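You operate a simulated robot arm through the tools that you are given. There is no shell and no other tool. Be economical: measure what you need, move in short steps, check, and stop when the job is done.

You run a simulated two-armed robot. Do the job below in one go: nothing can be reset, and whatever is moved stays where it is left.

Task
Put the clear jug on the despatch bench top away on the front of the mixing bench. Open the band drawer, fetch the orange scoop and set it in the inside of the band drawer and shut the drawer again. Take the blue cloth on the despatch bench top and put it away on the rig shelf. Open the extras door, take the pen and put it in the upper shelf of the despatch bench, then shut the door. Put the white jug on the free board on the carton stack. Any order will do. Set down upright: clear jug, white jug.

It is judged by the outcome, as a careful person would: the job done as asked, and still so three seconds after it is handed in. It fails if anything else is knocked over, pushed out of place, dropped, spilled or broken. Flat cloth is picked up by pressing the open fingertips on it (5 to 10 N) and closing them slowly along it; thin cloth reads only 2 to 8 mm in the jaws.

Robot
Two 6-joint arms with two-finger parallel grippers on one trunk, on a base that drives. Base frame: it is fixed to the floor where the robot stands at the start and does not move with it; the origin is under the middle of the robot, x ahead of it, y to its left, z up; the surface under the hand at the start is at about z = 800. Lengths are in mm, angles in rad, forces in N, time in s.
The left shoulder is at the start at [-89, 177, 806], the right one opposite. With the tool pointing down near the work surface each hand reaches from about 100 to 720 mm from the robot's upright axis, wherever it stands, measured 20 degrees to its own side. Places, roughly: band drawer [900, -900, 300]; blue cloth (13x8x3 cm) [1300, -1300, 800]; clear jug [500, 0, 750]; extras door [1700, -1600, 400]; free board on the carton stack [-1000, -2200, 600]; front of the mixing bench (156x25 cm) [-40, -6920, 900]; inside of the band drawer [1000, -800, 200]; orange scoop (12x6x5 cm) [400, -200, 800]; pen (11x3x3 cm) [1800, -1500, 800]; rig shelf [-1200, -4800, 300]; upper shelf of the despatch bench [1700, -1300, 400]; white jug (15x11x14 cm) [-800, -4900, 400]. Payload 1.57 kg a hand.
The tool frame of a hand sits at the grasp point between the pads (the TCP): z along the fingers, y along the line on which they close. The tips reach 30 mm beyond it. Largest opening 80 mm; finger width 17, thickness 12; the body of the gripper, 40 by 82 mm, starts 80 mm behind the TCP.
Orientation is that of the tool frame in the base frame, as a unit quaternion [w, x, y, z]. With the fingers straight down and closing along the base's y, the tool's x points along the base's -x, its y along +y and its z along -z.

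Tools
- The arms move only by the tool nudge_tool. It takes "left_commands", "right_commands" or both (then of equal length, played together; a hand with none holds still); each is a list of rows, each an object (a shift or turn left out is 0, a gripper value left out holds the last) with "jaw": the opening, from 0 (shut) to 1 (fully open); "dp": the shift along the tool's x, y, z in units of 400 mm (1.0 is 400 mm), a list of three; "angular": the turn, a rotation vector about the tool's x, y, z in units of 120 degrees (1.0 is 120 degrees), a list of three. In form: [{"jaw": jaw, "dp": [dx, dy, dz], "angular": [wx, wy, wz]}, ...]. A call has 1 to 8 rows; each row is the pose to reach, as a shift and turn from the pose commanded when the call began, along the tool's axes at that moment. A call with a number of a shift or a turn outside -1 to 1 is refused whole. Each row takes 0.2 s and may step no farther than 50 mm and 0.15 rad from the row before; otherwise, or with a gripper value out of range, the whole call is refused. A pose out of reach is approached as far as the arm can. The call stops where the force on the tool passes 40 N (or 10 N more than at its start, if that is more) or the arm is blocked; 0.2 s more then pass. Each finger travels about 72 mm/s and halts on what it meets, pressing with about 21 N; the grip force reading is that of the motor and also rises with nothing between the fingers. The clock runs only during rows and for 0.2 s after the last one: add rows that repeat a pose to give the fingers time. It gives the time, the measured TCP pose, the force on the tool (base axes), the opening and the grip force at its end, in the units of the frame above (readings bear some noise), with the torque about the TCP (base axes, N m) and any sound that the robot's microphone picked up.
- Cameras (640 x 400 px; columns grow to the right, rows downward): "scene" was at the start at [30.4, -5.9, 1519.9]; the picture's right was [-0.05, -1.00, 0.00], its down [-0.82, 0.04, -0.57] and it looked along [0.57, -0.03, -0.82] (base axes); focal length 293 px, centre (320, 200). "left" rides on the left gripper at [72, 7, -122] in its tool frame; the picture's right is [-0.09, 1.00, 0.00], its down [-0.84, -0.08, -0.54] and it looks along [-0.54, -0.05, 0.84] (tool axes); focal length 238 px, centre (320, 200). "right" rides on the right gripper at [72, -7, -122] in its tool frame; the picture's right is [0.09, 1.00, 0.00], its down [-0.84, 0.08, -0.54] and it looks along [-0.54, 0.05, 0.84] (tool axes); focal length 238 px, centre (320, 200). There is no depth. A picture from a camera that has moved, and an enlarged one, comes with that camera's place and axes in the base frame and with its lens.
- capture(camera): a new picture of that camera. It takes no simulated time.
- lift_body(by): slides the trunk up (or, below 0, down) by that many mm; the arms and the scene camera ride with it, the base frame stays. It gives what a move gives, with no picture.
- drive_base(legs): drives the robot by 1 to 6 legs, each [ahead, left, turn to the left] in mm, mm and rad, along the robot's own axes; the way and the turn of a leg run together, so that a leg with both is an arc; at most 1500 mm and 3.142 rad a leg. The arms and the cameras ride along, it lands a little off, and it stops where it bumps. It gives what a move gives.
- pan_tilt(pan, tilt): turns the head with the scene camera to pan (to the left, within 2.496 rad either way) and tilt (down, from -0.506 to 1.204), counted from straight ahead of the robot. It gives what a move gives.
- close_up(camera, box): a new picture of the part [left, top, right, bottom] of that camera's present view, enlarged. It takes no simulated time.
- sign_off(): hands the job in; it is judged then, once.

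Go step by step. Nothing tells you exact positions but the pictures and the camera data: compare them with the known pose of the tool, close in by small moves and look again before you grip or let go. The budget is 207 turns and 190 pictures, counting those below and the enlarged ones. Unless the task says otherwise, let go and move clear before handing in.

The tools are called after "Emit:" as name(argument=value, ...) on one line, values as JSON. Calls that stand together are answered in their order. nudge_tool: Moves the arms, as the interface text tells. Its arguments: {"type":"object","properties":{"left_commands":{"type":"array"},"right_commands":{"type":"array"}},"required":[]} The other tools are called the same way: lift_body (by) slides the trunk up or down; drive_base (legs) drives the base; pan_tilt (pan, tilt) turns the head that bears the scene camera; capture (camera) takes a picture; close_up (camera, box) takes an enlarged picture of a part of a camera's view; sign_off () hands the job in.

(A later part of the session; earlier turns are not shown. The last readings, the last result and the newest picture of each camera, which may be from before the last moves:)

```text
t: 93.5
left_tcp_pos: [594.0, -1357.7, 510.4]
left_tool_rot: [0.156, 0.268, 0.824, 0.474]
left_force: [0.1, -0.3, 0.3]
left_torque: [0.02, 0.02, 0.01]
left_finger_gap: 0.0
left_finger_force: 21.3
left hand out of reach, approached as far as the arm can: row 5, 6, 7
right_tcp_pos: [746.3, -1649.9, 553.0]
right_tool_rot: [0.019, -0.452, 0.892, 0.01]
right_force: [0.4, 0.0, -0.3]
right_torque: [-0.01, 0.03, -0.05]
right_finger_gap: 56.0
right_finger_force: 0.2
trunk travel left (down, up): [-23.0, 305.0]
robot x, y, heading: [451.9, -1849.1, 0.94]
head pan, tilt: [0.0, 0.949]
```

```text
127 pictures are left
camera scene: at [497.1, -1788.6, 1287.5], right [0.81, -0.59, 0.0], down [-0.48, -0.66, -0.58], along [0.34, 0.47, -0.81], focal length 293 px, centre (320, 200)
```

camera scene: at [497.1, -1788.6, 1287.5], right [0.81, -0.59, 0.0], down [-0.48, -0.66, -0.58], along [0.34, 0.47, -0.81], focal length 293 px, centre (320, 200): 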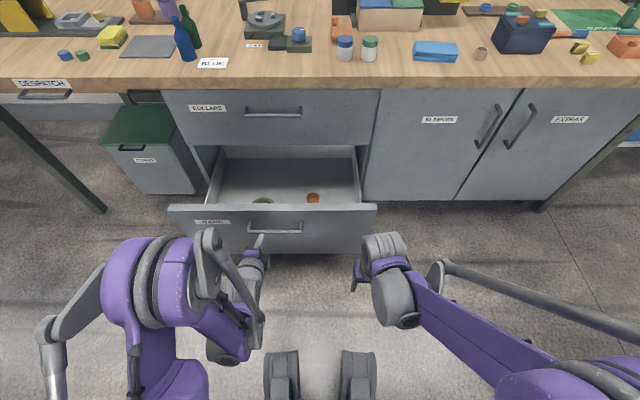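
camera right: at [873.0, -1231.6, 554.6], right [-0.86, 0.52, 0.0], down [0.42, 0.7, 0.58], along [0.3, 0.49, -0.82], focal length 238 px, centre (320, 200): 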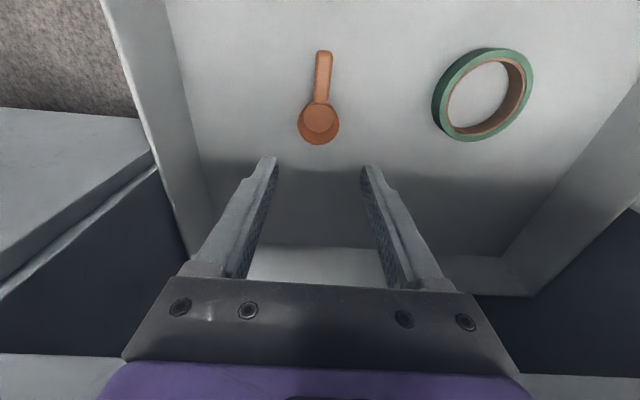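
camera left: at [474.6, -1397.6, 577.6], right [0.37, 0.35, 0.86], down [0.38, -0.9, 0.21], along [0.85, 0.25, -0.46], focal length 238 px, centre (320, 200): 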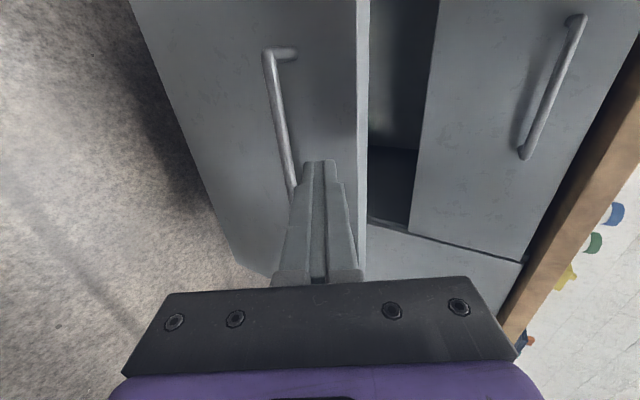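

The fingertips are above and short of the drawer front. I extend 100 mm along the fingers so the tips sit level with the face above the handle.

Emit:
nudge_tool(left_commands=[{"dp": [0, 0, 0.1]}, {"dp": [0, 0, 0.2]}, {"dp": [0, 0, 0.26]}])

Emit:
capture(camera="left")

Emit:
close_up(camera="scene", box=[180, 170, 380, 295])

```text
t: 94.3
left_tcp_pos: [647.1, -1285.7, 457.7]
left_tool_rot: [0.155, 0.269, 0.823, 0.475]
left_force: [0.2, -0.2, 0.2]
left_torque: [0.0, 0.0, 0.02]
left_finger_gap: 0.0
left_finger_force: 20.8
right_tcp_pos: [745.2, -1651.3, 553.8]
right_tool_rot: [0.018, -0.453, 0.891, 0.009]
right_force: [0.3, -0.3, -0.3]
right_torque: [0.01, -0.03, 0.02]
right_finger_gap: 55.9
right_finger_force: 0.0
trunk travel left (down, up): [-23.0, 305.0]
robot x, y, heading: [447.8, -1852.0, 0.941]
head pan, tilt: [0.0, 0.949]
```

```text
126 pictures are left
camera left: at [526.9, -1326.5, 525.4], right [0.37, 0.35, 0.86], down [0.38, -0.9, 0.21], along [0.85, 0.25, -0.46], focal length 238 px, centre (320, 200)
```

left: 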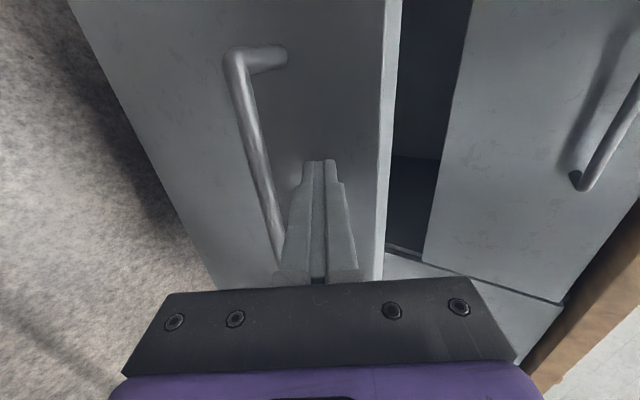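

```text
3.20 times, centred on (280, 232) of scene
camera zoom: at [496.8, -1789.1, 1287.6], right [0.81, -0.59, 0.0], down [-0.48, -0.66, -0.58], along [0.34, 0.47, -0.81], focal length 939 px, centre (448, 96)
```

zoom: 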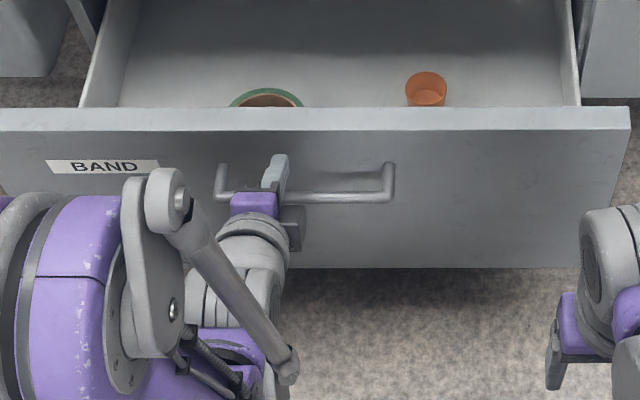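

Emit:
drive_base(legs=[[260, 0, 0]])

Emit:
capture(camera="scene")

```text
t: 96.2
left_tcp_pos: [792.5, -1081.4, 457.4]
left_tool_rot: [0.155, 0.267, 0.824, 0.475]
left_force: [0.4, -0.3, -0.3]
left_torque: [0.02, 0.02, 0.0]
left_finger_gap: 0.1
left_finger_force: 21.1
right_tcp_pos: [892.5, -1445.3, 552.9]
right_tool_rot: [0.018, -0.453, 0.891, 0.009]
right_force: [-0.3, 0.3, -0.2]
right_torque: [-0.01, -0.01, 0.03]
right_finger_gap: 55.8
right_finger_force: 0.0
trunk travel left (down, up): [-23.0, 305.0]
robot x, y, heading: [600.5, -1644.6, 0.943]
head pan, tilt: [0.0, 0.949]
```

```text
124 pictures are left
camera scene: at [645.5, -1584.5, 1287.6], right [0.81, -0.59, 0.0], down [-0.48, -0.66, -0.58], along [0.34, 0.47, -0.81], focal length 293 px, centre (320, 200)
```

scene: 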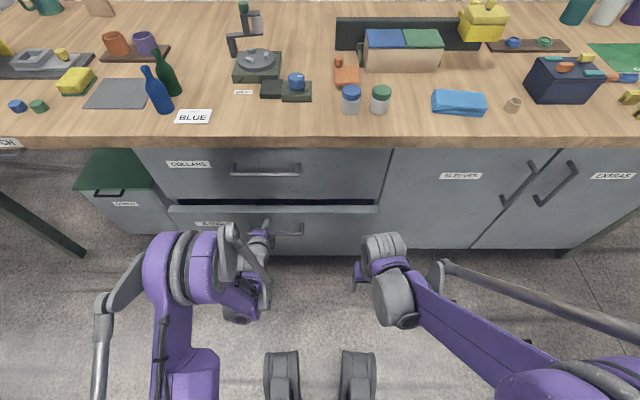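

Nearly shut. I drive another 45 mm and check.

Emit:
drive_base(legs=[[45, 0, 0]])

Emit:
close_up(camera="scene", box=[140, 130, 400, 292])

```text
t: 97.2
left_tcp_pos: [818.4, -1046.5, 458.6]
left_tool_rot: [0.154, 0.267, 0.825, 0.474]
left_force: [0.2, -0.6, 0.5]
left_torque: [0.01, 0.0, -0.02]
left_finger_gap: 0.2
left_finger_force: 20.8
right_tcp_pos: [919.6, -1407.3, 554.0]
right_tool_rot: [0.019, -0.453, 0.891, 0.011]
right_force: [0.3, 0.0, -0.2]
right_torque: [0.02, -0.01, -0.04]
right_finger_gap: 55.9
right_finger_force: 0.1
trunk travel left (down, up): [-23.0, 305.0]
robot x, y, heading: [629.0, -1610.6, 0.945]
head pan, tilt: [0.0, 0.949]
stopped in leg 1: the force on the tool passed its limit at 54 N (the readings are from after the stop); the commanded pose is now the measured one
```

```text
2.46 times, centred on (270, 211) of scene
camera zoom: at [671.9, -1547.8, 1287.6], right [0.81, -0.59, 0.0], down [-0.48, -0.66, -0.58], along [0.34, 0.47, -0.81], focal length 722 px, centre (443, 173)
```

zoom: 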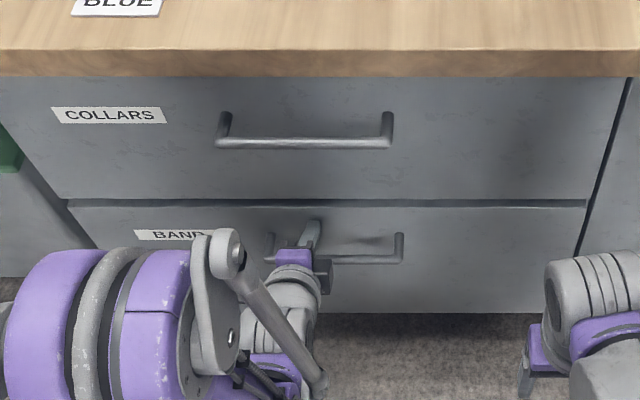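

The BAND drawer is shut with the scoop inside. Now the EXTRAS door: I back off, raise the trunk and drive along to it.

Emit:
drive_base(legs=[[-220, 0, -0.01], [0, -700, 0]])

Emit:
pan_tilt(pan=0.0, tilt=0.75)

Emit:
capture(camera="scene")

```text
t: 105.0
left_tcp_pos: [1252.3, -1633.8, 458.8]
left_tool_rot: [0.157, 0.271, 0.824, 0.473]
left_force: [-0.5, -0.3, -0.5]
left_torque: [0.01, 0.02, 0.02]
left_finger_gap: 0.0
left_finger_force: 20.4
right_tcp_pos: [1350.8, -1995.2, 553.3]
right_tool_rot: [0.019, -0.45, 0.893, 0.009]
right_force: [-0.4, 0.2, 0.2]
right_torque: [0.03, -0.02, -0.01]
right_finger_gap: 55.8
right_finger_force: 0.1
trunk travel left (down, up): [-23.0, 305.0]
robot x, y, heading: [1050.8, -2190.0, 0.938]
head pan, tilt: [0.0, 0.949]
```

```text
t: 105.7
left_tcp_pos: [1252.2, -1635.0, 457.9]
left_tool_rot: [0.157, 0.271, 0.823, 0.473]
left_force: [-0.1, 0.2, -0.7]
left_torque: [-0.01, -0.02, 0.01]
left_finger_gap: 0.0
left_finger_force: 20.2
right_tcp_pos: [1349.6, -1995.8, 553.8]
right_tool_rot: [0.019, -0.45, 0.893, 0.01]
right_force: [0.1, 0.8, -0.7]
right_torque: [-0.01, 0.03, 0.04]
right_finger_gap: 56.0
right_finger_force: 0.2
trunk travel left (down, up): [-23.0, 305.0]
robot x, y, heading: [1054.5, -2194.8, 0.933]
head pan, tilt: [0.0, 0.75]
```

```text
122 pictures are left
camera scene: at [1106.4, -2125.1, 1303.1], right [0.8, -0.6, 0.0], down [-0.41, -0.55, -0.73], along [0.44, 0.59, -0.68], focal length 293 px, centre (320, 200)
```

scene: 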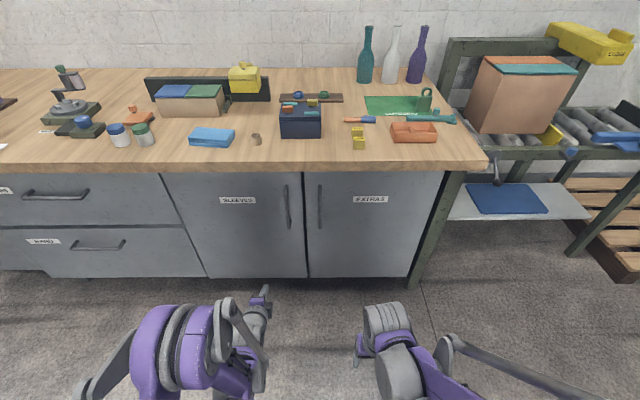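

The pen should be the blue/orange item near (1800,-1500), the cloth the blue block. I raise the trunk, lift both hands clear and turn the right hand so its jaws close across the pen.

Emit:
lift_body(by=230)

Emit:
nudge_tool(left_commands=[{"dp": [0, 0.077, -0.0446], "angular": [0, 0, -0.0536]}, {"dp": [0, 0.154, -0.0893], "angular": [0, 0, -0.107]}, {"dp": [0, 0.231, -0.134], "angular": [0, 0, -0.161]}, {"dp": [0, 0.309, -0.179], "angular": [0, 0, -0.214]}, {"dp": [0, 0.386, -0.223], "angular": [0, 0, -0.268]}, {"dp": [0, 0.463, -0.268], "angular": [0, 0, -0.321]}, {"dp": [0, 0.54, -0.3125], "angular": [0, 0, -0.375]}], right_commands=[{"dp": [0, 0, -0.08], "angular": [0, 0.0205, 0]}, {"dp": [0, 0, -0.16], "angular": [0, 0.0205, 0]}, {"dp": [0, 0, -0.24], "angular": [0, 0.0205, 0]}, {"dp": [0, 0, -0.32], "angular": [0, 0.0205, 0]}, {"dp": [0, 0, -0.4], "angular": [0, 0.0205, 0]}, {"dp": [0, 0, -0.47], "angular": [0, 0.0205, 0]}, {"dp": [0, 0, -0.54], "angular": [0, 0.0205, 0]}])

Emit:
nudge_tool(left_commands=[{"dp": [0, 0, -0.05], "angular": [0, 0, -0.0536]}, {"dp": [0, 0, -0.1], "angular": [0, 0, -0.107]}, {"dp": [0, 0, -0.16], "angular": [0, 0, -0.161]}, {"dp": [0, 0, -0.21], "angular": [0, 0, -0.214]}, {"dp": [0, 0, -0.27], "angular": [0, 0, -0.268]}, {"dp": [0, 0, -0.32], "angular": [0, 0, -0.321]}, {"dp": [0, 0, -0.375], "angular": [0, 0, -0.375]}], right_commands=[{"angular": [0, 0, -0.0536]}, {"angular": [0, 0, -0.107]}, {"angular": [0, 0, -0.161]}, {"angular": [0, 0, -0.214]}, {"angular": [0, 0, -0.268]}, {"angular": [0, 0, -0.321]}, {"angular": [0, 0, -0.375]}])

Emit:
nudge_tool(right_commands=[{"angular": [0, 0, -0.0536]}, {"angular": [0, 0, -0.107]}, {"angular": [0, 0, -0.161]}, {"angular": [0, 0, -0.214]}, {"angular": [0, 0, -0.268]}, {"angular": [0, 0, -0.321]}, {"angular": [0, 0, -0.375], "jaw": 1}])

Emit:
capture(camera="scene")

```text
t: 108.1
left_tcp_pos: [1251.6, -1633.6, 687.1]
left_tool_rot: [0.157, 0.271, 0.824, 0.472]
left_force: [-0.2, -0.2, 0.0]
left_torque: [0.0, 0.03, 0.01]
left_finger_gap: 0.0
left_finger_force: 21.2
right_tcp_pos: [1349.5, -1994.7, 782.9]
right_tool_rot: [0.019, -0.449, 0.893, 0.01]
right_force: [-0.6, 0.4, -0.8]
right_torque: [0.01, 0.01, 0.02]
right_finger_gap: 56.3
right_finger_force: 0.0
trunk travel left (down, up): [-253.0, 75.0]
robot x, y, heading: [1053.9, -2192.4, 0.931]
head pan, tilt: [0.0, 0.75]
```

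```text
t: 109.7
left_tcp_pos: [1252.0, -1635.5, 937.5]
left_tool_rot: [0.326, -0.064, 0.865, 0.377]
left_force: [0.5, -0.3, -0.7]
left_torque: [0.0, -0.03, -0.01]
left_finger_gap: 0.0
left_finger_force: 20.9
right_tcp_pos: [1343.9, -2005.7, 1000.8]
right_tool_rot: [-0.001, -0.449, 0.894, 0.001]
right_force: [-0.4, 0.1, 0.4]
right_torque: [0.03, 0.0, -0.01]
right_finger_gap: 55.9
right_finger_force: 0.0
trunk travel left (down, up): [-253.0, 75.0]
robot x, y, heading: [1052.2, -2194.6, 0.934]
head pan, tilt: [0.0, 0.75]
```

```text
t: 111.3
left_tcp_pos: [1174.2, -1736.9, 1013.9]
left_tool_rot: [0.445, -0.392, 0.774, 0.223]
left_force: [0.4, -0.5, 0.5]
left_torque: [0.0, -0.03, 0.03]
left_finger_gap: 0.0
left_finger_force: 20.6
right_tcp_pos: [1344.6, -2003.1, 999.3]
right_tool_rot: [0.0, 0.758, -0.653, -0.001]
right_force: [0.5, 0.5, -0.7]
right_torque: [-0.01, -0.01, -0.01]
right_finger_gap: 55.9
right_finger_force: 0.0
trunk travel left (down, up): [-253.0, 75.0]
robot x, y, heading: [1054.2, -2193.3, 0.932]
head pan, tilt: [0.0, 0.75]
```

```text
t: 112.9
left_tcp_pos: [1174.7, -1736.1, 1013.1]
left_tool_rot: [0.446, -0.39, 0.774, 0.223]
left_force: [-0.3, 0.0, 0.4]
left_torque: [0.01, -0.02, 0.02]
left_finger_gap: 0.1
left_finger_force: 20.6
right_tcp_pos: [1344.4, -2004.4, 998.2]
right_tool_rot: [0.0, 0.95, -0.314, 0.0]
right_force: [-0.1, 0.2, 0.2]
right_torque: [-0.01, 0.03, 0.01]
right_finger_gap: 80.0
right_finger_force: 0.1
trunk travel left (down, up): [-253.0, 75.0]
robot x, y, heading: [1054.3, -2196.3, 0.93]
head pan, tilt: [0.0, 0.75]
```

```text
121 pictures are left
camera scene: at [1078.5, -2162.8, 1539.9], right [0.8, -0.6, 0.0], down [-0.41, -0.55, -0.73], along [0.44, 0.59, -0.68], focal length 293 px, centre (320, 200)
```

scene: 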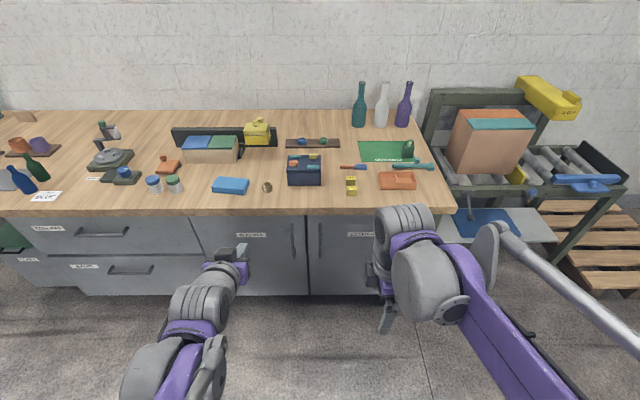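

Emit:
close_up(camera="scene", box=[190, 120, 450, 220])

Emit:
drive_base(legs=[[300, -110, 0]])

Emit:
capture(camera="scene")

Emit:
capture(camera="right")

```text
2.46 times, centred on (320, 170) of scene
camera zoom: at [1078.5, -2162.8, 1539.9], right [0.8, -0.6, 0.0], down [-0.41, -0.55, -0.73], along [0.44, 0.59, -0.68], focal length 722 px, centre (320, 274)
```

zoom: 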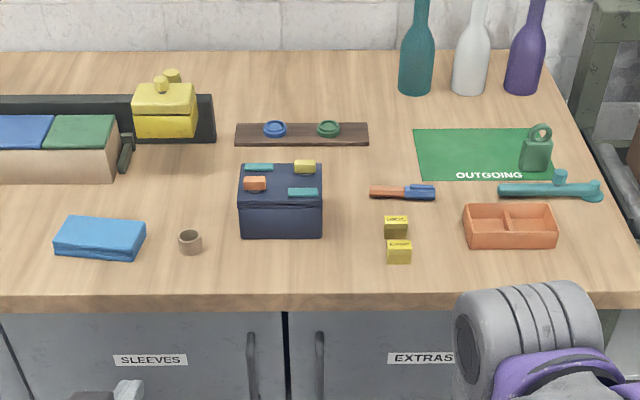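

```text
t: 115.0
left_tcp_pos: [1428.1, -1560.4, 1013.4]
left_tool_rot: [0.444, -0.397, 0.771, 0.227]
left_force: [-0.3, 0.0, 0.1]
left_torque: [-0.02, 0.01, 0.01]
left_finger_gap: 0.0
left_finger_force: 20.6
right_tcp_pos: [1602.9, -1825.2, 998.5]
right_tool_rot: [0.0, 0.952, -0.306, 0.0]
right_force: [0.2, 1.5, -0.1]
right_torque: [0.03, -0.01, -0.03]
right_finger_gap: 80.0
right_finger_force: 0.0
trunk travel left (down, up): [-253.0, 75.0]
robot x, y, heading: [1316.5, -2025.8, 0.955]
head pan, tilt: [0.0, 0.75]
```

```text
119 pictures are left
camera scene: at [1338.9, -1989.9, 1539.9], right [0.81, -0.58, 0.0], down [-0.4, -0.55, -0.73], along [0.43, 0.6, -0.68], focal length 293 px, centre (320, 200)
```

scene: 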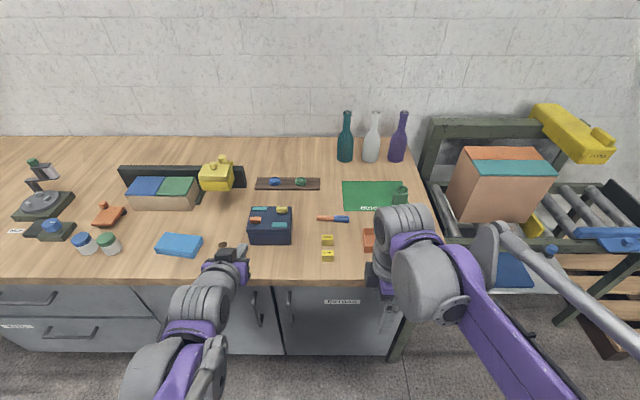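

```text
118 pictures are left
camera right: at [1665.5, -1861.9, 1119.7], right [-0.5, -0.86, 0.0], down [-0.72, 0.42, 0.54], along [-0.47, 0.27, -0.84], focal length 238 px, centre (320, 200)
```

right: 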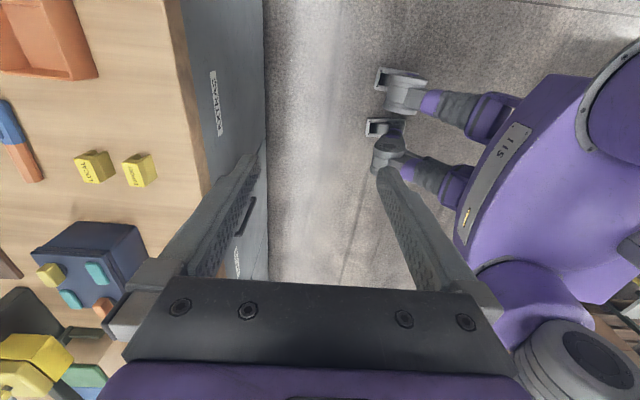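

The pen (orange/blue) lies along the bench at about (1787,-1443). I drive 120 mm closer and bring the right hand above it.

Emit:
drive_base(legs=[[125, 0, -0.02]])

Emit:
capture(camera="scene")

```text
t: 116.3
left_tcp_pos: [1512.0, -1459.2, 1012.5]
left_tool_rot: [0.446, -0.391, 0.774, 0.224]
left_force: [-1.0, 1.1, 0.6]
left_torque: [-0.01, -0.01, 0.01]
left_finger_gap: 0.1
left_finger_force: 20.9
right_tcp_pos: [1681.8, -1727.0, 998.1]
right_tool_rot: [0.0, 0.949, -0.314, 0.0]
right_force: [0.4, 0.6, 1.0]
right_torque: [-0.04, -0.02, -0.01]
right_finger_gap: 79.9
right_finger_force: 0.1
trunk travel left (down, up): [-253.0, 75.0]
robot x, y, heading: [1389.0, -1917.5, 0.933]
head pan, tilt: [0.0, 0.75]
```

```text
117 pictures are left
camera scene: at [1415.2, -1886.0, 1539.9], right [0.8, -0.6, 0.0], down [-0.41, -0.55, -0.73], along [0.44, 0.59, -0.68], focal length 293 px, centre (320, 200)
```

scene: 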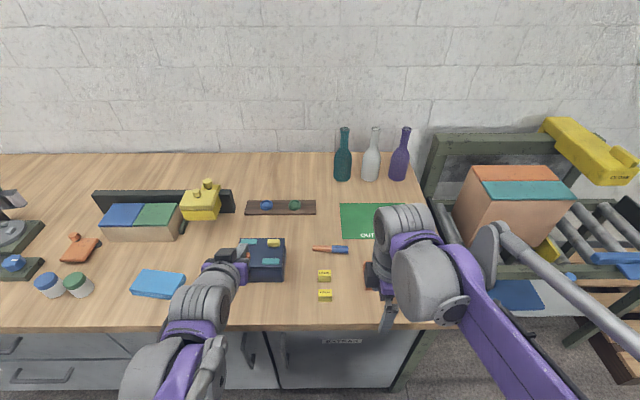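

Emit:
nudge_tool(right_commands=[{"dp": [-0.0304, -0.1014, 0]}, {"dp": [-0.0607, -0.2029, 0]}, {"dp": [-0.091, -0.3043, 0.03]}, {"dp": [-0.1214, -0.4057, 0.08]}, {"dp": [-0.1518, -0.507, 0.13]}, {"dp": [-0.182, -0.6086, 0.19]}, {"dp": [-0.2125, -0.71, 0.245]}])

Emit:
capture(camera="right")

Emit:
capture(camera="scene")

```text
t: 117.9
left_tcp_pos: [1512.2, -1458.6, 1012.4]
left_tool_rot: [0.445, -0.39, 0.775, 0.223]
left_force: [0.0, 0.4, 0.6]
left_torque: [-0.02, 0.01, 0.01]
left_finger_gap: 0.0
left_finger_force: 20.5
right_tcp_pos: [1784.6, -1445.0, 900.0]
right_tool_rot: [0.0, 0.949, -0.314, 0.0]
right_force: [-0.1, -0.2, -0.4]
right_torque: [-0.02, 0.01, 0.01]
right_finger_gap: 80.0
right_finger_force: 0.1
trunk travel left (down, up): [-253.0, 75.0]
robot x, y, heading: [1392.7, -1921.3, 0.938]
head pan, tilt: [0.0, 0.75]
```

```text
116 pictures are left
camera right: at [1847.6, -1481.8, 1021.3], right [-0.52, -0.85, 0.0], down [-0.72, 0.44, 0.54], along [-0.46, 0.28, -0.84], focal length 238 px, centre (320, 200)
```

right: 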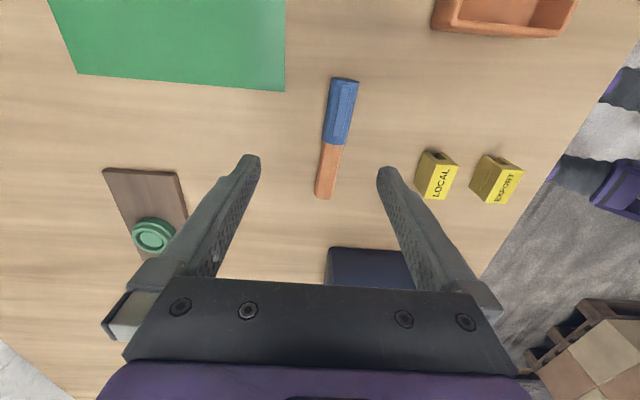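

```text
115 pictures are left
camera scene: at [1416.0, -1884.7, 1539.9], right [0.8, -0.6, 0.0], down [-0.41, -0.55, -0.73], along [0.43, 0.59, -0.68], focal length 293 px, centre (320, 200)
```

scene: 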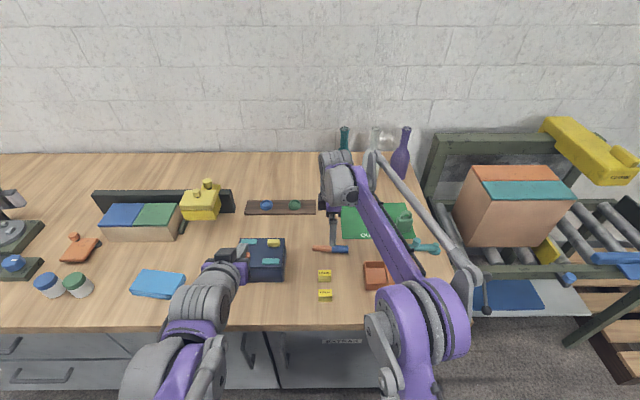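

Emit:
nudge_tool(right_commands=[{"dp": [0, 0.03, 0.08]}, {"dp": [0, 0.03, 0.13]}, {"dp": [0, 0.03, 0.1575]}])

Emit:
capture(camera="right")

```text
t: 118.7
left_tcp_pos: [1512.7, -1459.8, 1013.3]
left_tool_rot: [0.446, -0.39, 0.774, 0.224]
left_force: [-0.6, 0.3, 0.4]
left_torque: [-0.01, 0.01, 0.0]
left_finger_gap: 0.0
left_finger_force: 21.3
right_tcp_pos: [1776.2, -1458.4, 836.8]
right_tool_rot: [0.0, 0.949, -0.314, 0.0]
right_force: [-0.3, 0.1, -1.0]
right_torque: [-0.01, 0.0, -0.01]
right_finger_gap: 79.9
right_finger_force: 0.1
trunk travel left (down, up): [-253.0, 75.0]
robot x, y, heading: [1388.1, -1920.3, 0.934]
head pan, tilt: [0.0, 0.75]
```

```text
114 pictures are left
camera right: at [1837.9, -1495.5, 959.0], right [-0.52, -0.85, 0.0], down [-0.72, 0.44, 0.54], along [-0.46, 0.28, -0.84], focal length 238 px, centre (320, 200)
```

right: 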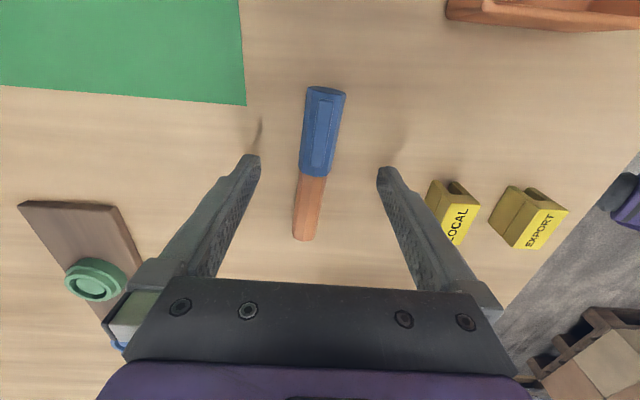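

Emit:
nudge_tool(right_commands=[{"dp": [0.01, 0, 0.008], "jaw": 0.7}, {"dp": [0.01, 0, 0.01], "jaw": 0.45}, {"dp": [0.01, 0, 0.01], "jaw": 0.2}, {"dp": [0.01, 0, 0.01], "jaw": 0.0}, {"dp": [0.01, 0, 0.01], "jaw": 0.0}, {"dp": [0.01, 0, 0.01], "jaw": 0.0}])

Emit:
nudge_tool(right_commands=[{"dp": [0, 0, -0.1]}, {"dp": [0, 0, -0.2]}, {"dp": [0, 0, -0.3]}, {"dp": [0, 0, -0.4]}])

Emit:
capture(camera="right")

```text
t: 120.1
left_tcp_pos: [1512.4, -1458.0, 1013.8]
left_tool_rot: [0.445, -0.39, 0.774, 0.224]
left_force: [-0.1, -0.9, -0.3]
left_torque: [-0.02, -0.02, -0.03]
left_finger_gap: 0.0
left_finger_force: 21.3
right_tcp_pos: [1778.1, -1462.5, 834.8]
right_tool_rot: [0.0, 0.949, -0.314, 0.0]
right_force: [-0.1, -0.3, -0.4]
right_torque: [0.02, 0.01, -0.01]
right_finger_gap: 19.8
right_finger_force: 21.9
trunk travel left (down, up): [-253.0, 75.0]
robot x, y, heading: [1394.9, -1914.9, 0.936]
head pan, tilt: [0.0, 0.75]
```

```text
t: 121.1
left_tcp_pos: [1511.6, -1459.5, 1013.6]
left_tool_rot: [0.446, -0.39, 0.774, 0.223]
left_force: [0.0, -0.4, -0.1]
left_torque: [0.0, -0.04, 0.02]
left_finger_gap: 0.0
left_finger_force: 21.1
right_tcp_pos: [1779.8, -1460.4, 993.5]
right_tool_rot: [-0.001, 0.949, -0.314, 0.001]
right_force: [0.3, 0.8, -0.2]
right_torque: [0.01, -0.01, 0.03]
right_finger_gap: 20.1
right_finger_force: 20.9
trunk travel left (down, up): [-253.0, 75.0]
robot x, y, heading: [1391.8, -1921.5, 0.933]
head pan, tilt: [0.0, 0.75]
```

```text
113 pictures are left
camera right: at [1842.8, -1496.6, 1115.1], right [-0.52, -0.85, 0.0], down [-0.72, 0.44, 0.54], along [-0.46, 0.28, -0.84], focal length 238 px, centre (320, 200)
```

right: 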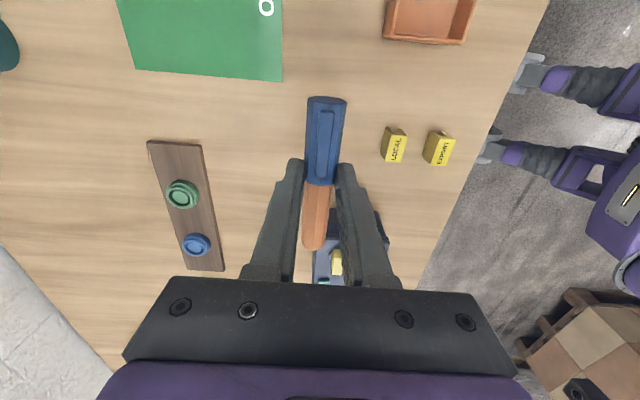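

The pen is held. I retract the right hand, back off, lower the trunk 130 and open the left jaws for the EXTRAS handle.

Emit:
nudge_tool(right_commands=[{"dp": [0, 0.1, 0]}, {"dp": [0, 0.2, 0]}, {"dp": [0, 0.3, 0]}, {"dp": [0, 0.4, 0]}, {"dp": [0, 0.5, 0]}, {"dp": [0, 0.6, 0]}, {"dp": [0, 0.7, 0]}], left_commands=[{"jaw": 0.3}, {"jaw": 0.6}, {"jaw": 0.9}, {"jaw": 0.9}, {"jaw": 0.9}, {"jaw": 0.9}, {"jaw": 0.9}])

Emit:
drive_base(legs=[[-175, 0, 0]])

Emit:
lift_body(by=-130)

Emit:
capture(camera="left")

Emit:
capture(camera="scene")

```text
t: 122.7
left_tcp_pos: [1511.2, -1460.4, 1014.9]
left_tool_rot: [0.446, -0.39, 0.774, 0.223]
left_force: [0.3, 0.1, 0.3]
left_torque: [-0.01, 0.0, 0.0]
left_finger_gap: 72.0
left_finger_force: 0.0
right_tcp_pos: [1614.5, -1684.2, 996.3]
right_tool_rot: [0.0, 0.949, -0.314, 0.0]
right_force: [0.8, 0.0, 0.4]
right_torque: [0.0, 0.0, 0.02]
right_finger_gap: 20.1
right_finger_force: 20.8
trunk travel left (down, up): [-253.0, 75.0]
robot x, y, heading: [1388.6, -1920.5, 0.933]
head pan, tilt: [0.0, 0.75]
```

```text
t: 124.2
left_tcp_pos: [1406.6, -1605.4, 1013.9]
left_tool_rot: [0.446, -0.388, 0.776, 0.222]
left_force: [0.5, 0.5, 0.0]
left_torque: [0.01, -0.01, 0.0]
left_finger_gap: 72.0
left_finger_force: 0.0
right_tcp_pos: [1507.2, -1827.1, 996.9]
right_tool_rot: [0.0, 0.949, -0.316, 0.0]
right_force: [-0.1, 0.2, -0.6]
right_torque: [0.03, 0.0, -0.01]
right_finger_gap: 19.9
right_finger_force: 21.1
trunk travel left (down, up): [-253.0, 75.0]
robot x, y, heading: [1282.2, -2061.3, 0.926]
head pan, tilt: [0.0, 0.75]
```

```text
t: 125.8
left_tcp_pos: [1406.3, -1604.5, 883.7]
left_tool_rot: [0.447, -0.388, 0.775, 0.222]
left_force: [0.4, -0.4, 0.2]
left_torque: [0.0, -0.01, 0.02]
left_finger_gap: 72.1
left_finger_force: 0.1
right_tcp_pos: [1507.2, -1829.6, 866.6]
right_tool_rot: [-0.001, 0.949, -0.316, 0.0]
right_force: [0.5, 0.4, -0.8]
right_torque: [0.01, -0.01, 0.05]
right_finger_gap: 19.9
right_finger_force: 20.9
trunk travel left (down, up): [-123.0, 205.0]
robot x, y, heading: [1284.4, -2060.5, 0.925]
head pan, tilt: [0.0, 0.75]
```

```text
112 pictures are left
camera left: at [1315.3, -1713.5, 883.8], right [-0.77, 0.63, 0.08], down [0.03, -0.08, 1.0], along [0.64, 0.77, 0.04], focal length 238 px, centre (320, 200)
```

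left: 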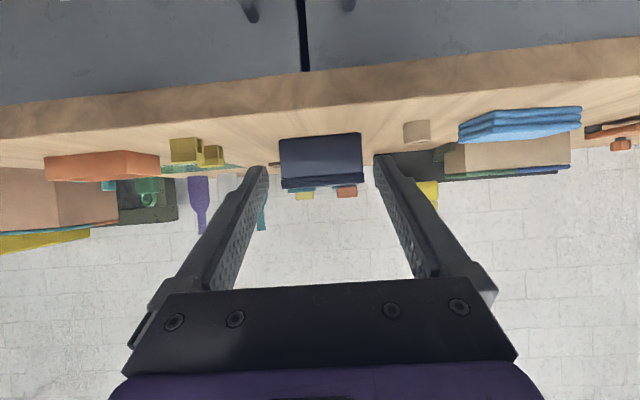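

```text
111 pictures are left
camera scene: at [1316.2, -2019.4, 1410.6], right [0.8, -0.6, 0.0], down [-0.41, -0.55, -0.73], along [0.44, 0.59, -0.68], focal length 293 px, centre (320, 200)
```

scene: 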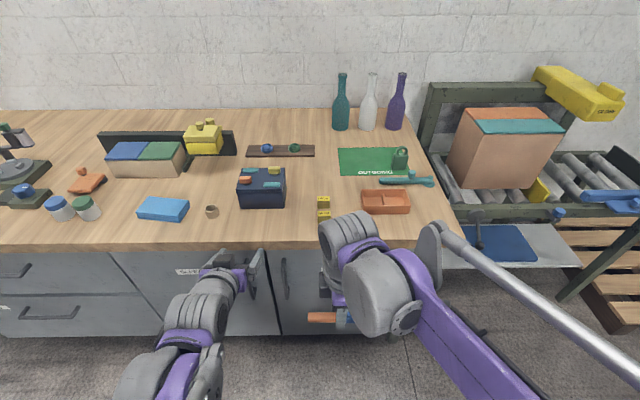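

The EXTRAS handle triangulates to about (1528,-1563,630). I bring the open left hand to a pregrasp 80 mm before it.

Emit:
nudge_tool(left_commands=[{"dp": [0.07, -0.03, 0.03]}, {"dp": [0.15, -0.06, 0.08]}, {"dp": [0.225, -0.09, 0.14]}, {"dp": [0.3, -0.12, 0.2]}, {"dp": [0.36, -0.15, 0.27]}, {"dp": [0.4175, -0.18, 0.3475]}])

Emit:
capture(camera="left")

Emit:
close_up(camera="scene", box=[180, 220, 380, 345])

```text
t: 127.2
left_tcp_pos: [1486.2, -1617.9, 667.5]
left_tool_rot: [0.446, -0.389, 0.775, 0.222]
left_force: [0.2, 0.1, 0.0]
left_torque: [-0.01, -0.02, -0.02]
left_finger_gap: 72.2
left_finger_force: 0.1
right_tcp_pos: [1508.3, -1827.0, 866.6]
right_tool_rot: [0.001, 0.949, -0.316, 0.0]
right_force: [0.2, 0.0, -0.2]
right_torque: [0.0, 0.02, 0.02]
right_finger_gap: 19.9
right_finger_force: 21.1
trunk travel left (down, up): [-123.0, 205.0]
robot x, y, heading: [1284.8, -2060.7, 0.929]
head pan, tilt: [0.0, 0.75]
```

```text
110 pictures are left
camera left: at [1394.7, -1727.6, 667.0], right [-0.77, 0.63, 0.08], down [0.03, -0.08, 1.0], along [0.64, 0.77, 0.04], focal length 238 px, centre (320, 200)
```

left: 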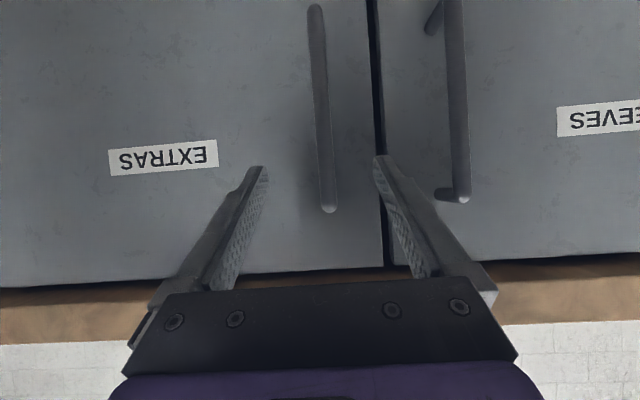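

```text
3.20 times, centred on (280, 282) of scene
camera zoom: at [1316.8, -2018.9, 1410.5], right [0.8, -0.6, 0.0], down [-0.41, -0.55, -0.73], along [0.44, 0.59, -0.68], focal length 939 px, centre (448, -64)
```

zoom: 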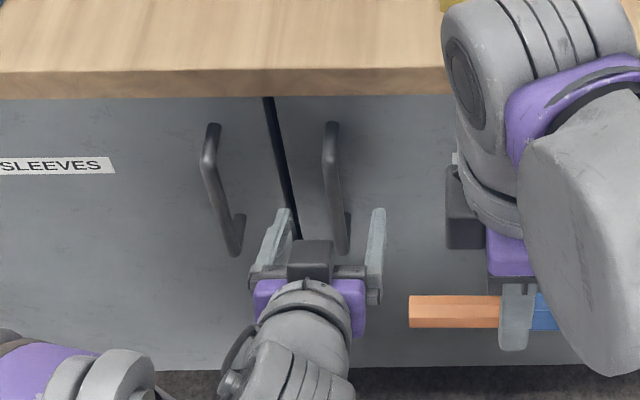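

The bar is centred between the fingers. I advance 72 mm and close.

Emit:
nudge_tool(left_commands=[{"dp": [0, 0, 0.08]}, {"dp": [0, 0, 0.15]}, {"dp": [0, 0, 0.18]}, {"dp": [0, 0, 0.18], "jaw": 0.5}, {"dp": [0, 0, 0.18], "jaw": 0.2}, {"dp": [0, 0, 0.18], "jaw": 0.0}, {"dp": [0, 0, 0.18], "jaw": 0.0}])

Emit:
capture(camera="left")

```text
t: 128.8
left_tcp_pos: [1519.7, -1567.4, 632.1]
left_tool_rot: [0.445, -0.39, 0.775, 0.224]
left_force: [-24.6, 14.9, 5.4]
left_torque: [-0.09, 0.18, 0.1]
left_finger_gap: 13.9
left_finger_force: 30.5
right_tcp_pos: [1505.6, -1826.9, 866.9]
right_tool_rot: [0.0, 0.949, -0.316, 0.001]
right_force: [0.2, 0.2, 0.0]
right_torque: [0.0, 0.02, 0.0]
right_finger_gap: 20.1
right_finger_force: 21.2
trunk travel left (down, up): [-123.0, 205.0]
robot x, y, heading: [1284.1, -2061.8, 0.929]
head pan, tilt: [0.0, 0.75]
```

```text
108 pictures are left
camera left: at [1429.0, -1676.4, 633.5], right [-0.77, 0.63, 0.08], down [0.03, -0.08, 1.0], along [0.63, 0.77, 0.04], focal length 238 px, centre (320, 200)
```

left: 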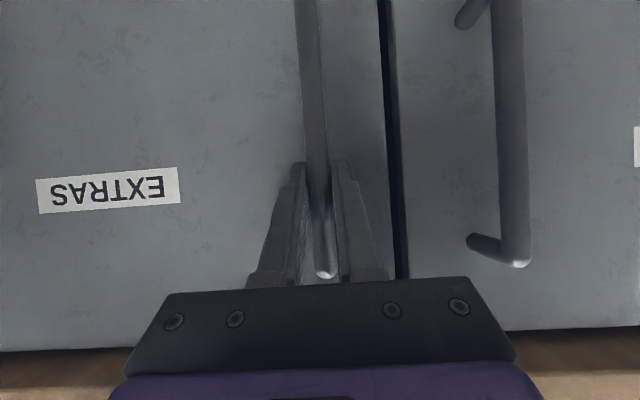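

Gripped. I pull the door open along its arc to about 30°.

Emit:
nudge_tool(left_commands=[{"dp": [0, 0.0075, 0], "jaw": 0}, {"dp": [0.03, 0.002, -0.0525]}, {"dp": [0.059, -0.0125, -0.102]}, {"dp": [0.109, -0.045, -0.1875]}, {"dp": [0.156, -0.0875, -0.27]}, {"dp": [0.2075, -0.15, -0.36]}])

Emit:
capture(camera="scene")

```text
t: 129.8
left_tcp_pos: [1484.8, -1646.3, 635.1]
left_tool_rot: [0.44, -0.393, 0.776, 0.223]
left_force: [-4.6, 0.1, -11.4]
left_torque: [-0.68, 0.48, -0.09]
left_finger_gap: 14.0
left_finger_force: 30.3
left hand out of reach, approached as far as the arm can: row 4, 5
right_tcp_pos: [1507.5, -1826.8, 867.1]
right_tool_rot: [0.0, 0.949, -0.315, -0.001]
right_force: [-0.6, -0.7, 0.3]
right_torque: [0.0, -0.03, -0.01]
right_finger_gap: 20.2
right_finger_force: 21.0
trunk travel left (down, up): [-123.0, 205.0]
robot x, y, heading: [1282.7, -2059.6, 0.93]
head pan, tilt: [0.0, 0.75]
stopped in row 5 (left hand): the force on the tool passed its limit at 54 N (the readings are from after the stop); the commanded pose is now the measured one
```

```text
107 pictures are left
camera scene: at [1316.7, -2019.1, 1410.6], right [0.8, -0.6, 0.0], down [-0.41, -0.55, -0.73], along [0.44, 0.59, -0.68], focal length 293 px, centre (320, 200)
```

scene: 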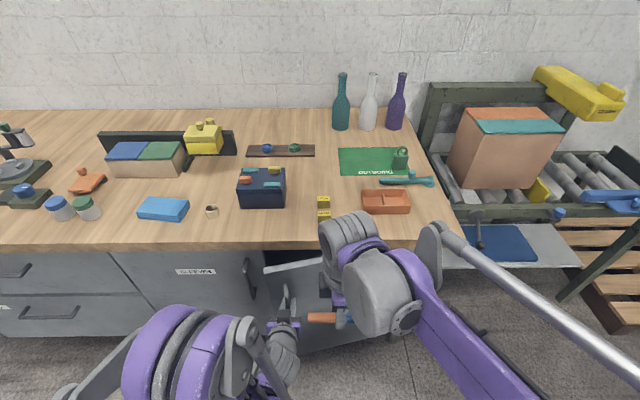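

The door is open about 15° and the arm has run out of travel, so I continue the arc by driving.

Emit:
drive_base(legs=[[-50, -22, 0], [-50, -36, 0]])

Emit:
capture(camera="scene")

```text
t: 131.3
left_tcp_pos: [1466.9, -1735.2, 637.3]
left_tool_rot: [0.439, -0.395, 0.775, 0.225]
left_force: [-4.7, -0.3, 15.4]
left_torque: [-0.65, 0.28, -0.05]
left_finger_gap: 14.2
left_finger_force: 30.8
right_tcp_pos: [1493.9, -1917.3, 866.8]
right_tool_rot: [0.001, 0.949, -0.314, -0.001]
right_force: [0.8, 0.2, -0.1]
right_torque: [0.01, 0.0, 0.03]
right_finger_gap: 19.8
right_finger_force: 20.6
trunk travel left (down, up): [-123.0, 205.0]
robot x, y, heading: [1271.9, -2151.7, 0.929]
head pan, tilt: [0.0, 0.75]
stopped in leg 2: the force on the tool passed its limit at 45 N (the readings are from after the stop); the commanded pose is now the measured one
```

```text
106 pictures are left
camera scene: at [1302.7, -2110.3, 1410.7], right [0.8, -0.6, 0.0], down [-0.41, -0.55, -0.73], along [0.44, 0.59, -0.68], focal length 293 px, centre (320, 200)
```

scene: 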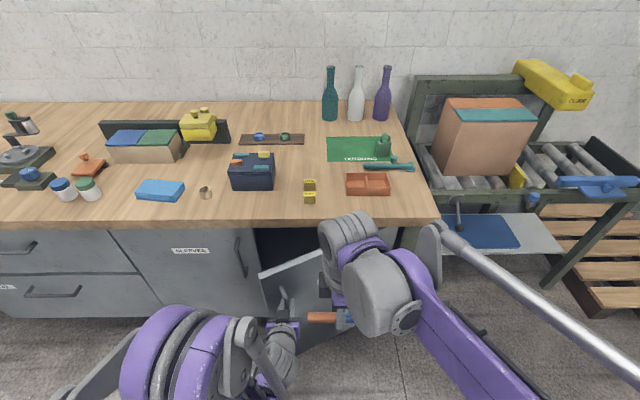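

The door is about 31° open. I release the handle, retract the left hand, and move the right hand up and right out of the way.

Emit:
nudge_tool(left_commands=[{"jaw": 0.4}, {"jaw": 0.8}, {"jaw": 0.8}, {"dp": [0, 0, -0.08]}, {"dp": [0, 0, -0.18]}, {"dp": [0, 0.1, -0.2]}, {"dp": [0, 0.2, -0.2], "jaw": 0.3}, {"dp": [0, 0.25, -0.2], "jaw": 0.0}], right_commands=[{"dp": [0.04, 0, -0.04]}, {"dp": [0.08, 0, -0.08]}, {"dp": [0.12, 0, -0.12]}, {"dp": [0.16, 0, -0.16]}, {"dp": [0.2, 0, -0.2]}, {"dp": [0.24, 0, -0.25]}, {"dp": [0.28, 0, -0.25]}, {"dp": [0.3, 0, -0.25]}])

Emit:
pan_tilt(pan=-0.1, tilt=0.95)

Emit:
capture(camera="scene")

Emit:
capture(camera="left")

```text
t: 133.1
left_tcp_pos: [1349.6, -1726.9, 687.0]
left_tool_rot: [0.437, -0.396, 0.776, 0.225]
left_force: [-0.9, 0.2, -0.1]
left_torque: [-0.01, 0.01, -0.02]
left_finger_gap: 0.0
left_finger_force: 9.8
left hand out of reach, approached as far as the arm can: row 4, 5, 6, 7, 8
right_tcp_pos: [1592.2, -1990.1, 967.2]
right_tool_rot: [0.0, 0.949, -0.315, 0.0]
right_force: [0.1, -0.1, -1.0]
right_torque: [0.01, 0.03, -0.01]
right_finger_gap: 20.1
right_finger_force: 20.9
trunk travel left (down, up): [-123.0, 205.0]
robot x, y, heading: [1269.8, -2151.6, 0.931]
head pan, tilt: [0.0, 0.75]
```

```text
t: 133.8
left_tcp_pos: [1349.6, -1726.8, 688.6]
left_tool_rot: [0.438, -0.396, 0.776, 0.225]
left_force: [0.6, 0.1, -0.4]
left_torque: [0.02, 0.0, 0.01]
left_finger_gap: 0.0
left_finger_force: 21.3
right_tcp_pos: [1591.4, -1989.0, 968.2]
right_tool_rot: [-0.001, 0.949, -0.314, -0.001]
right_force: [-0.2, -0.1, -0.6]
right_torque: [-0.04, 0.03, 0.0]
right_finger_gap: 20.2
right_finger_force: 21.4
trunk travel left (down, up): [-123.0, 205.0]
robot x, y, heading: [1271.2, -2155.7, 0.927]
head pan, tilt: [-0.099, 0.949]
```

```text
105 pictures are left
camera scene: at [1302.8, -2122.3, 1395.1], right [0.74, -0.67, 0.0], down [-0.55, -0.6, -0.58], along [0.39, 0.43, -0.81], focal length 293 px, centre (320, 200)
```

scene: 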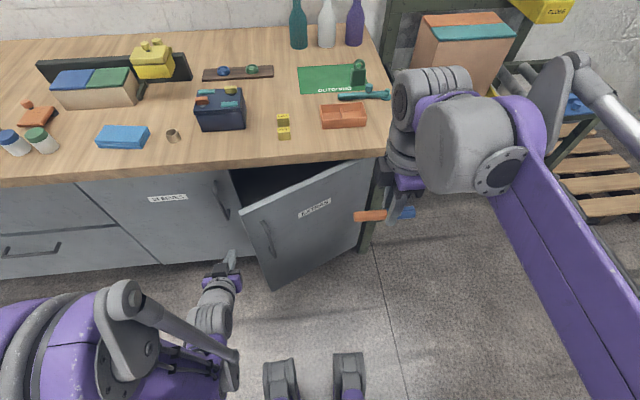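

```text
104 pictures are left
camera left: at [1260.4, -1837.5, 690.8], right [-0.78, 0.62, 0.08], down [0.05, -0.07, 1.0], along [0.63, 0.78, 0.03], focal length 238 px, centre (320, 200)
```

left: 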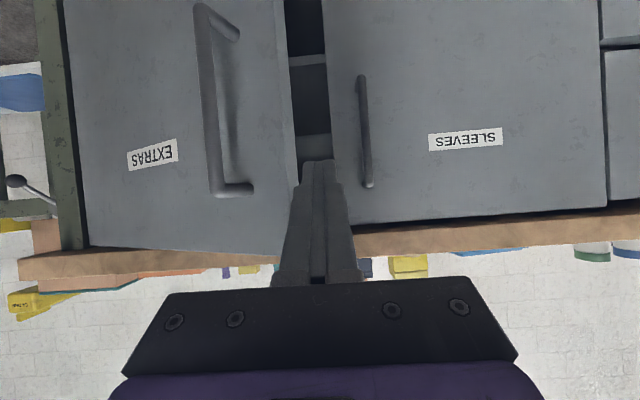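

The left hand is beside the door's free edge. I move it forward into the gap, then sweep right against the inside of the door.

Emit:
nudge_tool(left_commands=[{"dp": [-0.014, 0, 0.1]}, {"dp": [-0.028, 0, 0.2]}, {"dp": [-0.043, 0, 0.3]}, {"dp": [-0.0575, 0, 0.4]}])

Emit:
nudge_tool(left_commands=[{"dp": [0, -0.1, 0]}, {"dp": [0, -0.2, 0]}, {"dp": [0, -0.3, 0]}, {"dp": [0, -0.4, 0]}, {"dp": [0, -0.48, 0]}])

Emit:
capture(camera="scene")

```text
t: 134.8
left_tcp_pos: [1436.4, -1606.8, 626.2]
left_tool_rot: [0.438, -0.395, 0.775, 0.224]
left_force: [-0.7, -0.3, -0.3]
left_torque: [0.0, 0.03, 0.01]
left_finger_gap: 0.2
left_finger_force: 21.0
right_tcp_pos: [1591.8, -1989.4, 967.1]
right_tool_rot: [0.0, 0.949, -0.315, -0.001]
right_force: [0.4, 0.6, 0.2]
right_torque: [-0.01, 0.04, 0.02]
right_finger_gap: 20.1
right_finger_force: 21.1
trunk travel left (down, up): [-123.0, 205.0]
robot x, y, heading: [1273.1, -2152.2, 0.931]
head pan, tilt: [-0.099, 0.949]
```

```text
t: 135.2
left_tcp_pos: [1440.2, -1613.6, 625.2]
left_tool_rot: [0.436, -0.399, 0.773, 0.231]
left_force: [-3.7, 1.6, 2.7]
left_torque: [-0.1, -0.09, -0.12]
left_finger_gap: 0.0
left_finger_force: 21.3
right_tcp_pos: [1591.6, -1990.2, 966.6]
right_tool_rot: [0.001, 0.949, -0.314, -0.001]
right_force: [0.1, 0.0, -0.1]
right_torque: [0.04, -0.02, 0.02]
right_finger_gap: 19.8
right_finger_force: 20.9
trunk travel left (down, up): [-123.0, 205.0]
robot x, y, heading: [1267.8, -2155.5, 0.935]
head pan, tilt: [-0.099, 0.949]
stopped in row 1 (left hand): the force on the tool passed its limit at 65 N (the readings are from after the stop); the commanded pose is now the measured one
```

```text
103 pictures are left
camera scene: at [1303.2, -2122.3, 1395.0], right [0.74, -0.67, 0.0], down [-0.55, -0.6, -0.58], along [0.39, 0.43, -0.81], focal length 293 px, centre (320, 200)
```

scene: 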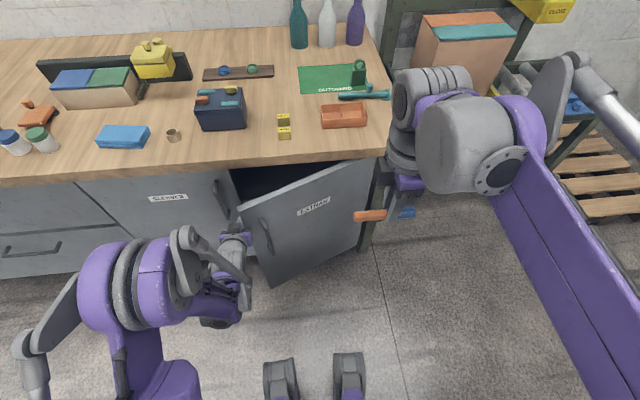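

The gripper body met the door's free edge (door at ≈20°). I'll shift left, yaw the hand 45° to the right so its fingers hook behind the door, and pull it open.

Emit:
nudge_tool(left_commands=[{"dp": [0, 0.06, 0]}, {"dp": [0, 0.075, 0], "angular": [0.0541, 0, 0.0312]}, {"dp": [0, 0.075, 0], "angular": [0.1082, 0, 0.0625]}, {"dp": [0, 0.075, 0], "angular": [0.1624, 0, 0.0937]}, {"dp": [0, 0.075, 0], "angular": [0.2165, 0, 0.125]}, {"dp": [0, 0.075, 0], "angular": [0.2706, 0, 0.1562]}, {"dp": [0, 0.075, 0], "angular": [0.3247, 0, 0.1874]}])

Emit:
capture(camera="left")

Emit:
close_up(camera="scene", box=[160, 140, 400, 290])

```text
t: 136.8
left_tcp_pos: [1416.2, -1594.9, 626.0]
left_tool_rot: [0.491, -0.077, 0.867, 0.04]
left_force: [-0.5, -0.2, 0.9]
left_torque: [0.03, 0.01, 0.0]
left_finger_gap: 0.0
left_finger_force: 20.9
right_tcp_pos: [1591.1, -1988.0, 967.5]
right_tool_rot: [0.0, 0.949, -0.314, -0.001]
right_force: [-0.3, 0.4, 0.1]
right_torque: [0.02, 0.01, 0.03]
right_finger_gap: 19.8
right_finger_force: 21.0
trunk travel left (down, up): [-123.0, 205.0]
robot x, y, heading: [1268.3, -2150.1, 0.932]
head pan, tilt: [-0.099, 0.949]
```

```text
102 pictures are left
camera left: at [1273.6, -1613.2, 628.3], right [-0.12, 0.99, 0.07], down [-0.02, -0.07, 1.0], along [0.99, 0.12, 0.03], focal length 238 px, centre (320, 200)
```

left: 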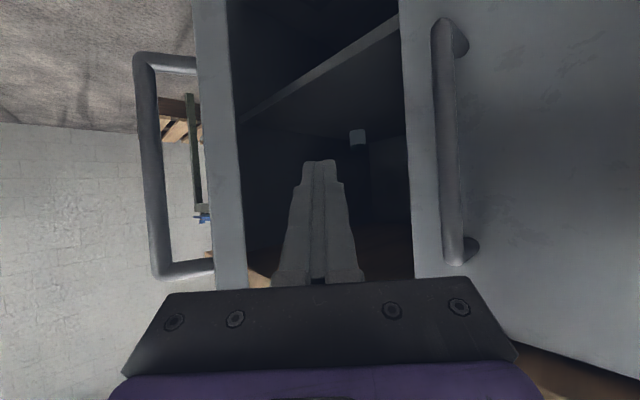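

```text
2.67 times, centred on (280, 215) of scene
camera zoom: at [1302.6, -2121.9, 1395.0], right [0.74, -0.67, 0.0], down [-0.55, -0.6, -0.58], along [0.39, 0.43, -0.81], focal length 782 px, centre (427, 160)
```

zoom: 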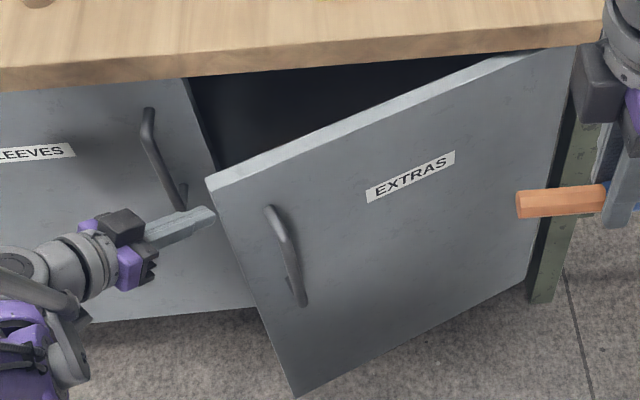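

The fingers point into the gap behind the door. I advance 70 mm and then pull back toward the robot.

Emit:
nudge_tool(left_commands=[{"dp": [0, 0, 0.09]}, {"dp": [0, 0, 0.175]}, {"dp": [0.035, -0.071, 0.114]}, {"dp": [0.07, -0.142, 0.053]}, {"dp": [0.105, -0.213, -0.008]}])

Emit:
capture(camera="scene")

```text
t: 138.0
left_tcp_pos: [1404.3, -1683.8, 590.9]
left_tool_rot: [0.491, -0.077, 0.867, 0.04]
left_force: [-0.1, -0.8, 0.3]
left_torque: [0.0, -0.01, 0.0]
left_finger_gap: 0.1
left_finger_force: 20.7
right_tcp_pos: [1590.8, -1990.1, 968.1]
right_tool_rot: [-0.001, 0.949, -0.314, -0.001]
right_force: [0.0, 0.7, -0.4]
right_torque: [0.0, -0.02, -0.01]
right_finger_gap: 20.0
right_finger_force: 21.1
trunk travel left (down, up): [-123.0, 205.0]
robot x, y, heading: [1273.6, -2152.6, 0.931]
head pan, tilt: [-0.099, 0.949]
```

```text
100 pictures are left
camera scene: at [1302.3, -2122.5, 1395.1], right [0.74, -0.67, 0.0], down [-0.55, -0.6, -0.58], along [0.39, 0.43, -0.81], focal length 293 px, centre (320, 200)
```

scene: 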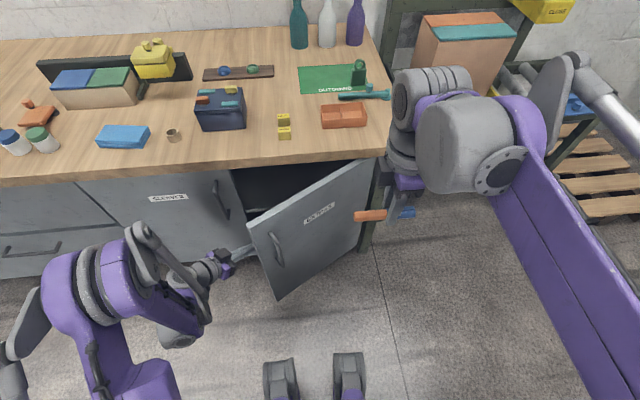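

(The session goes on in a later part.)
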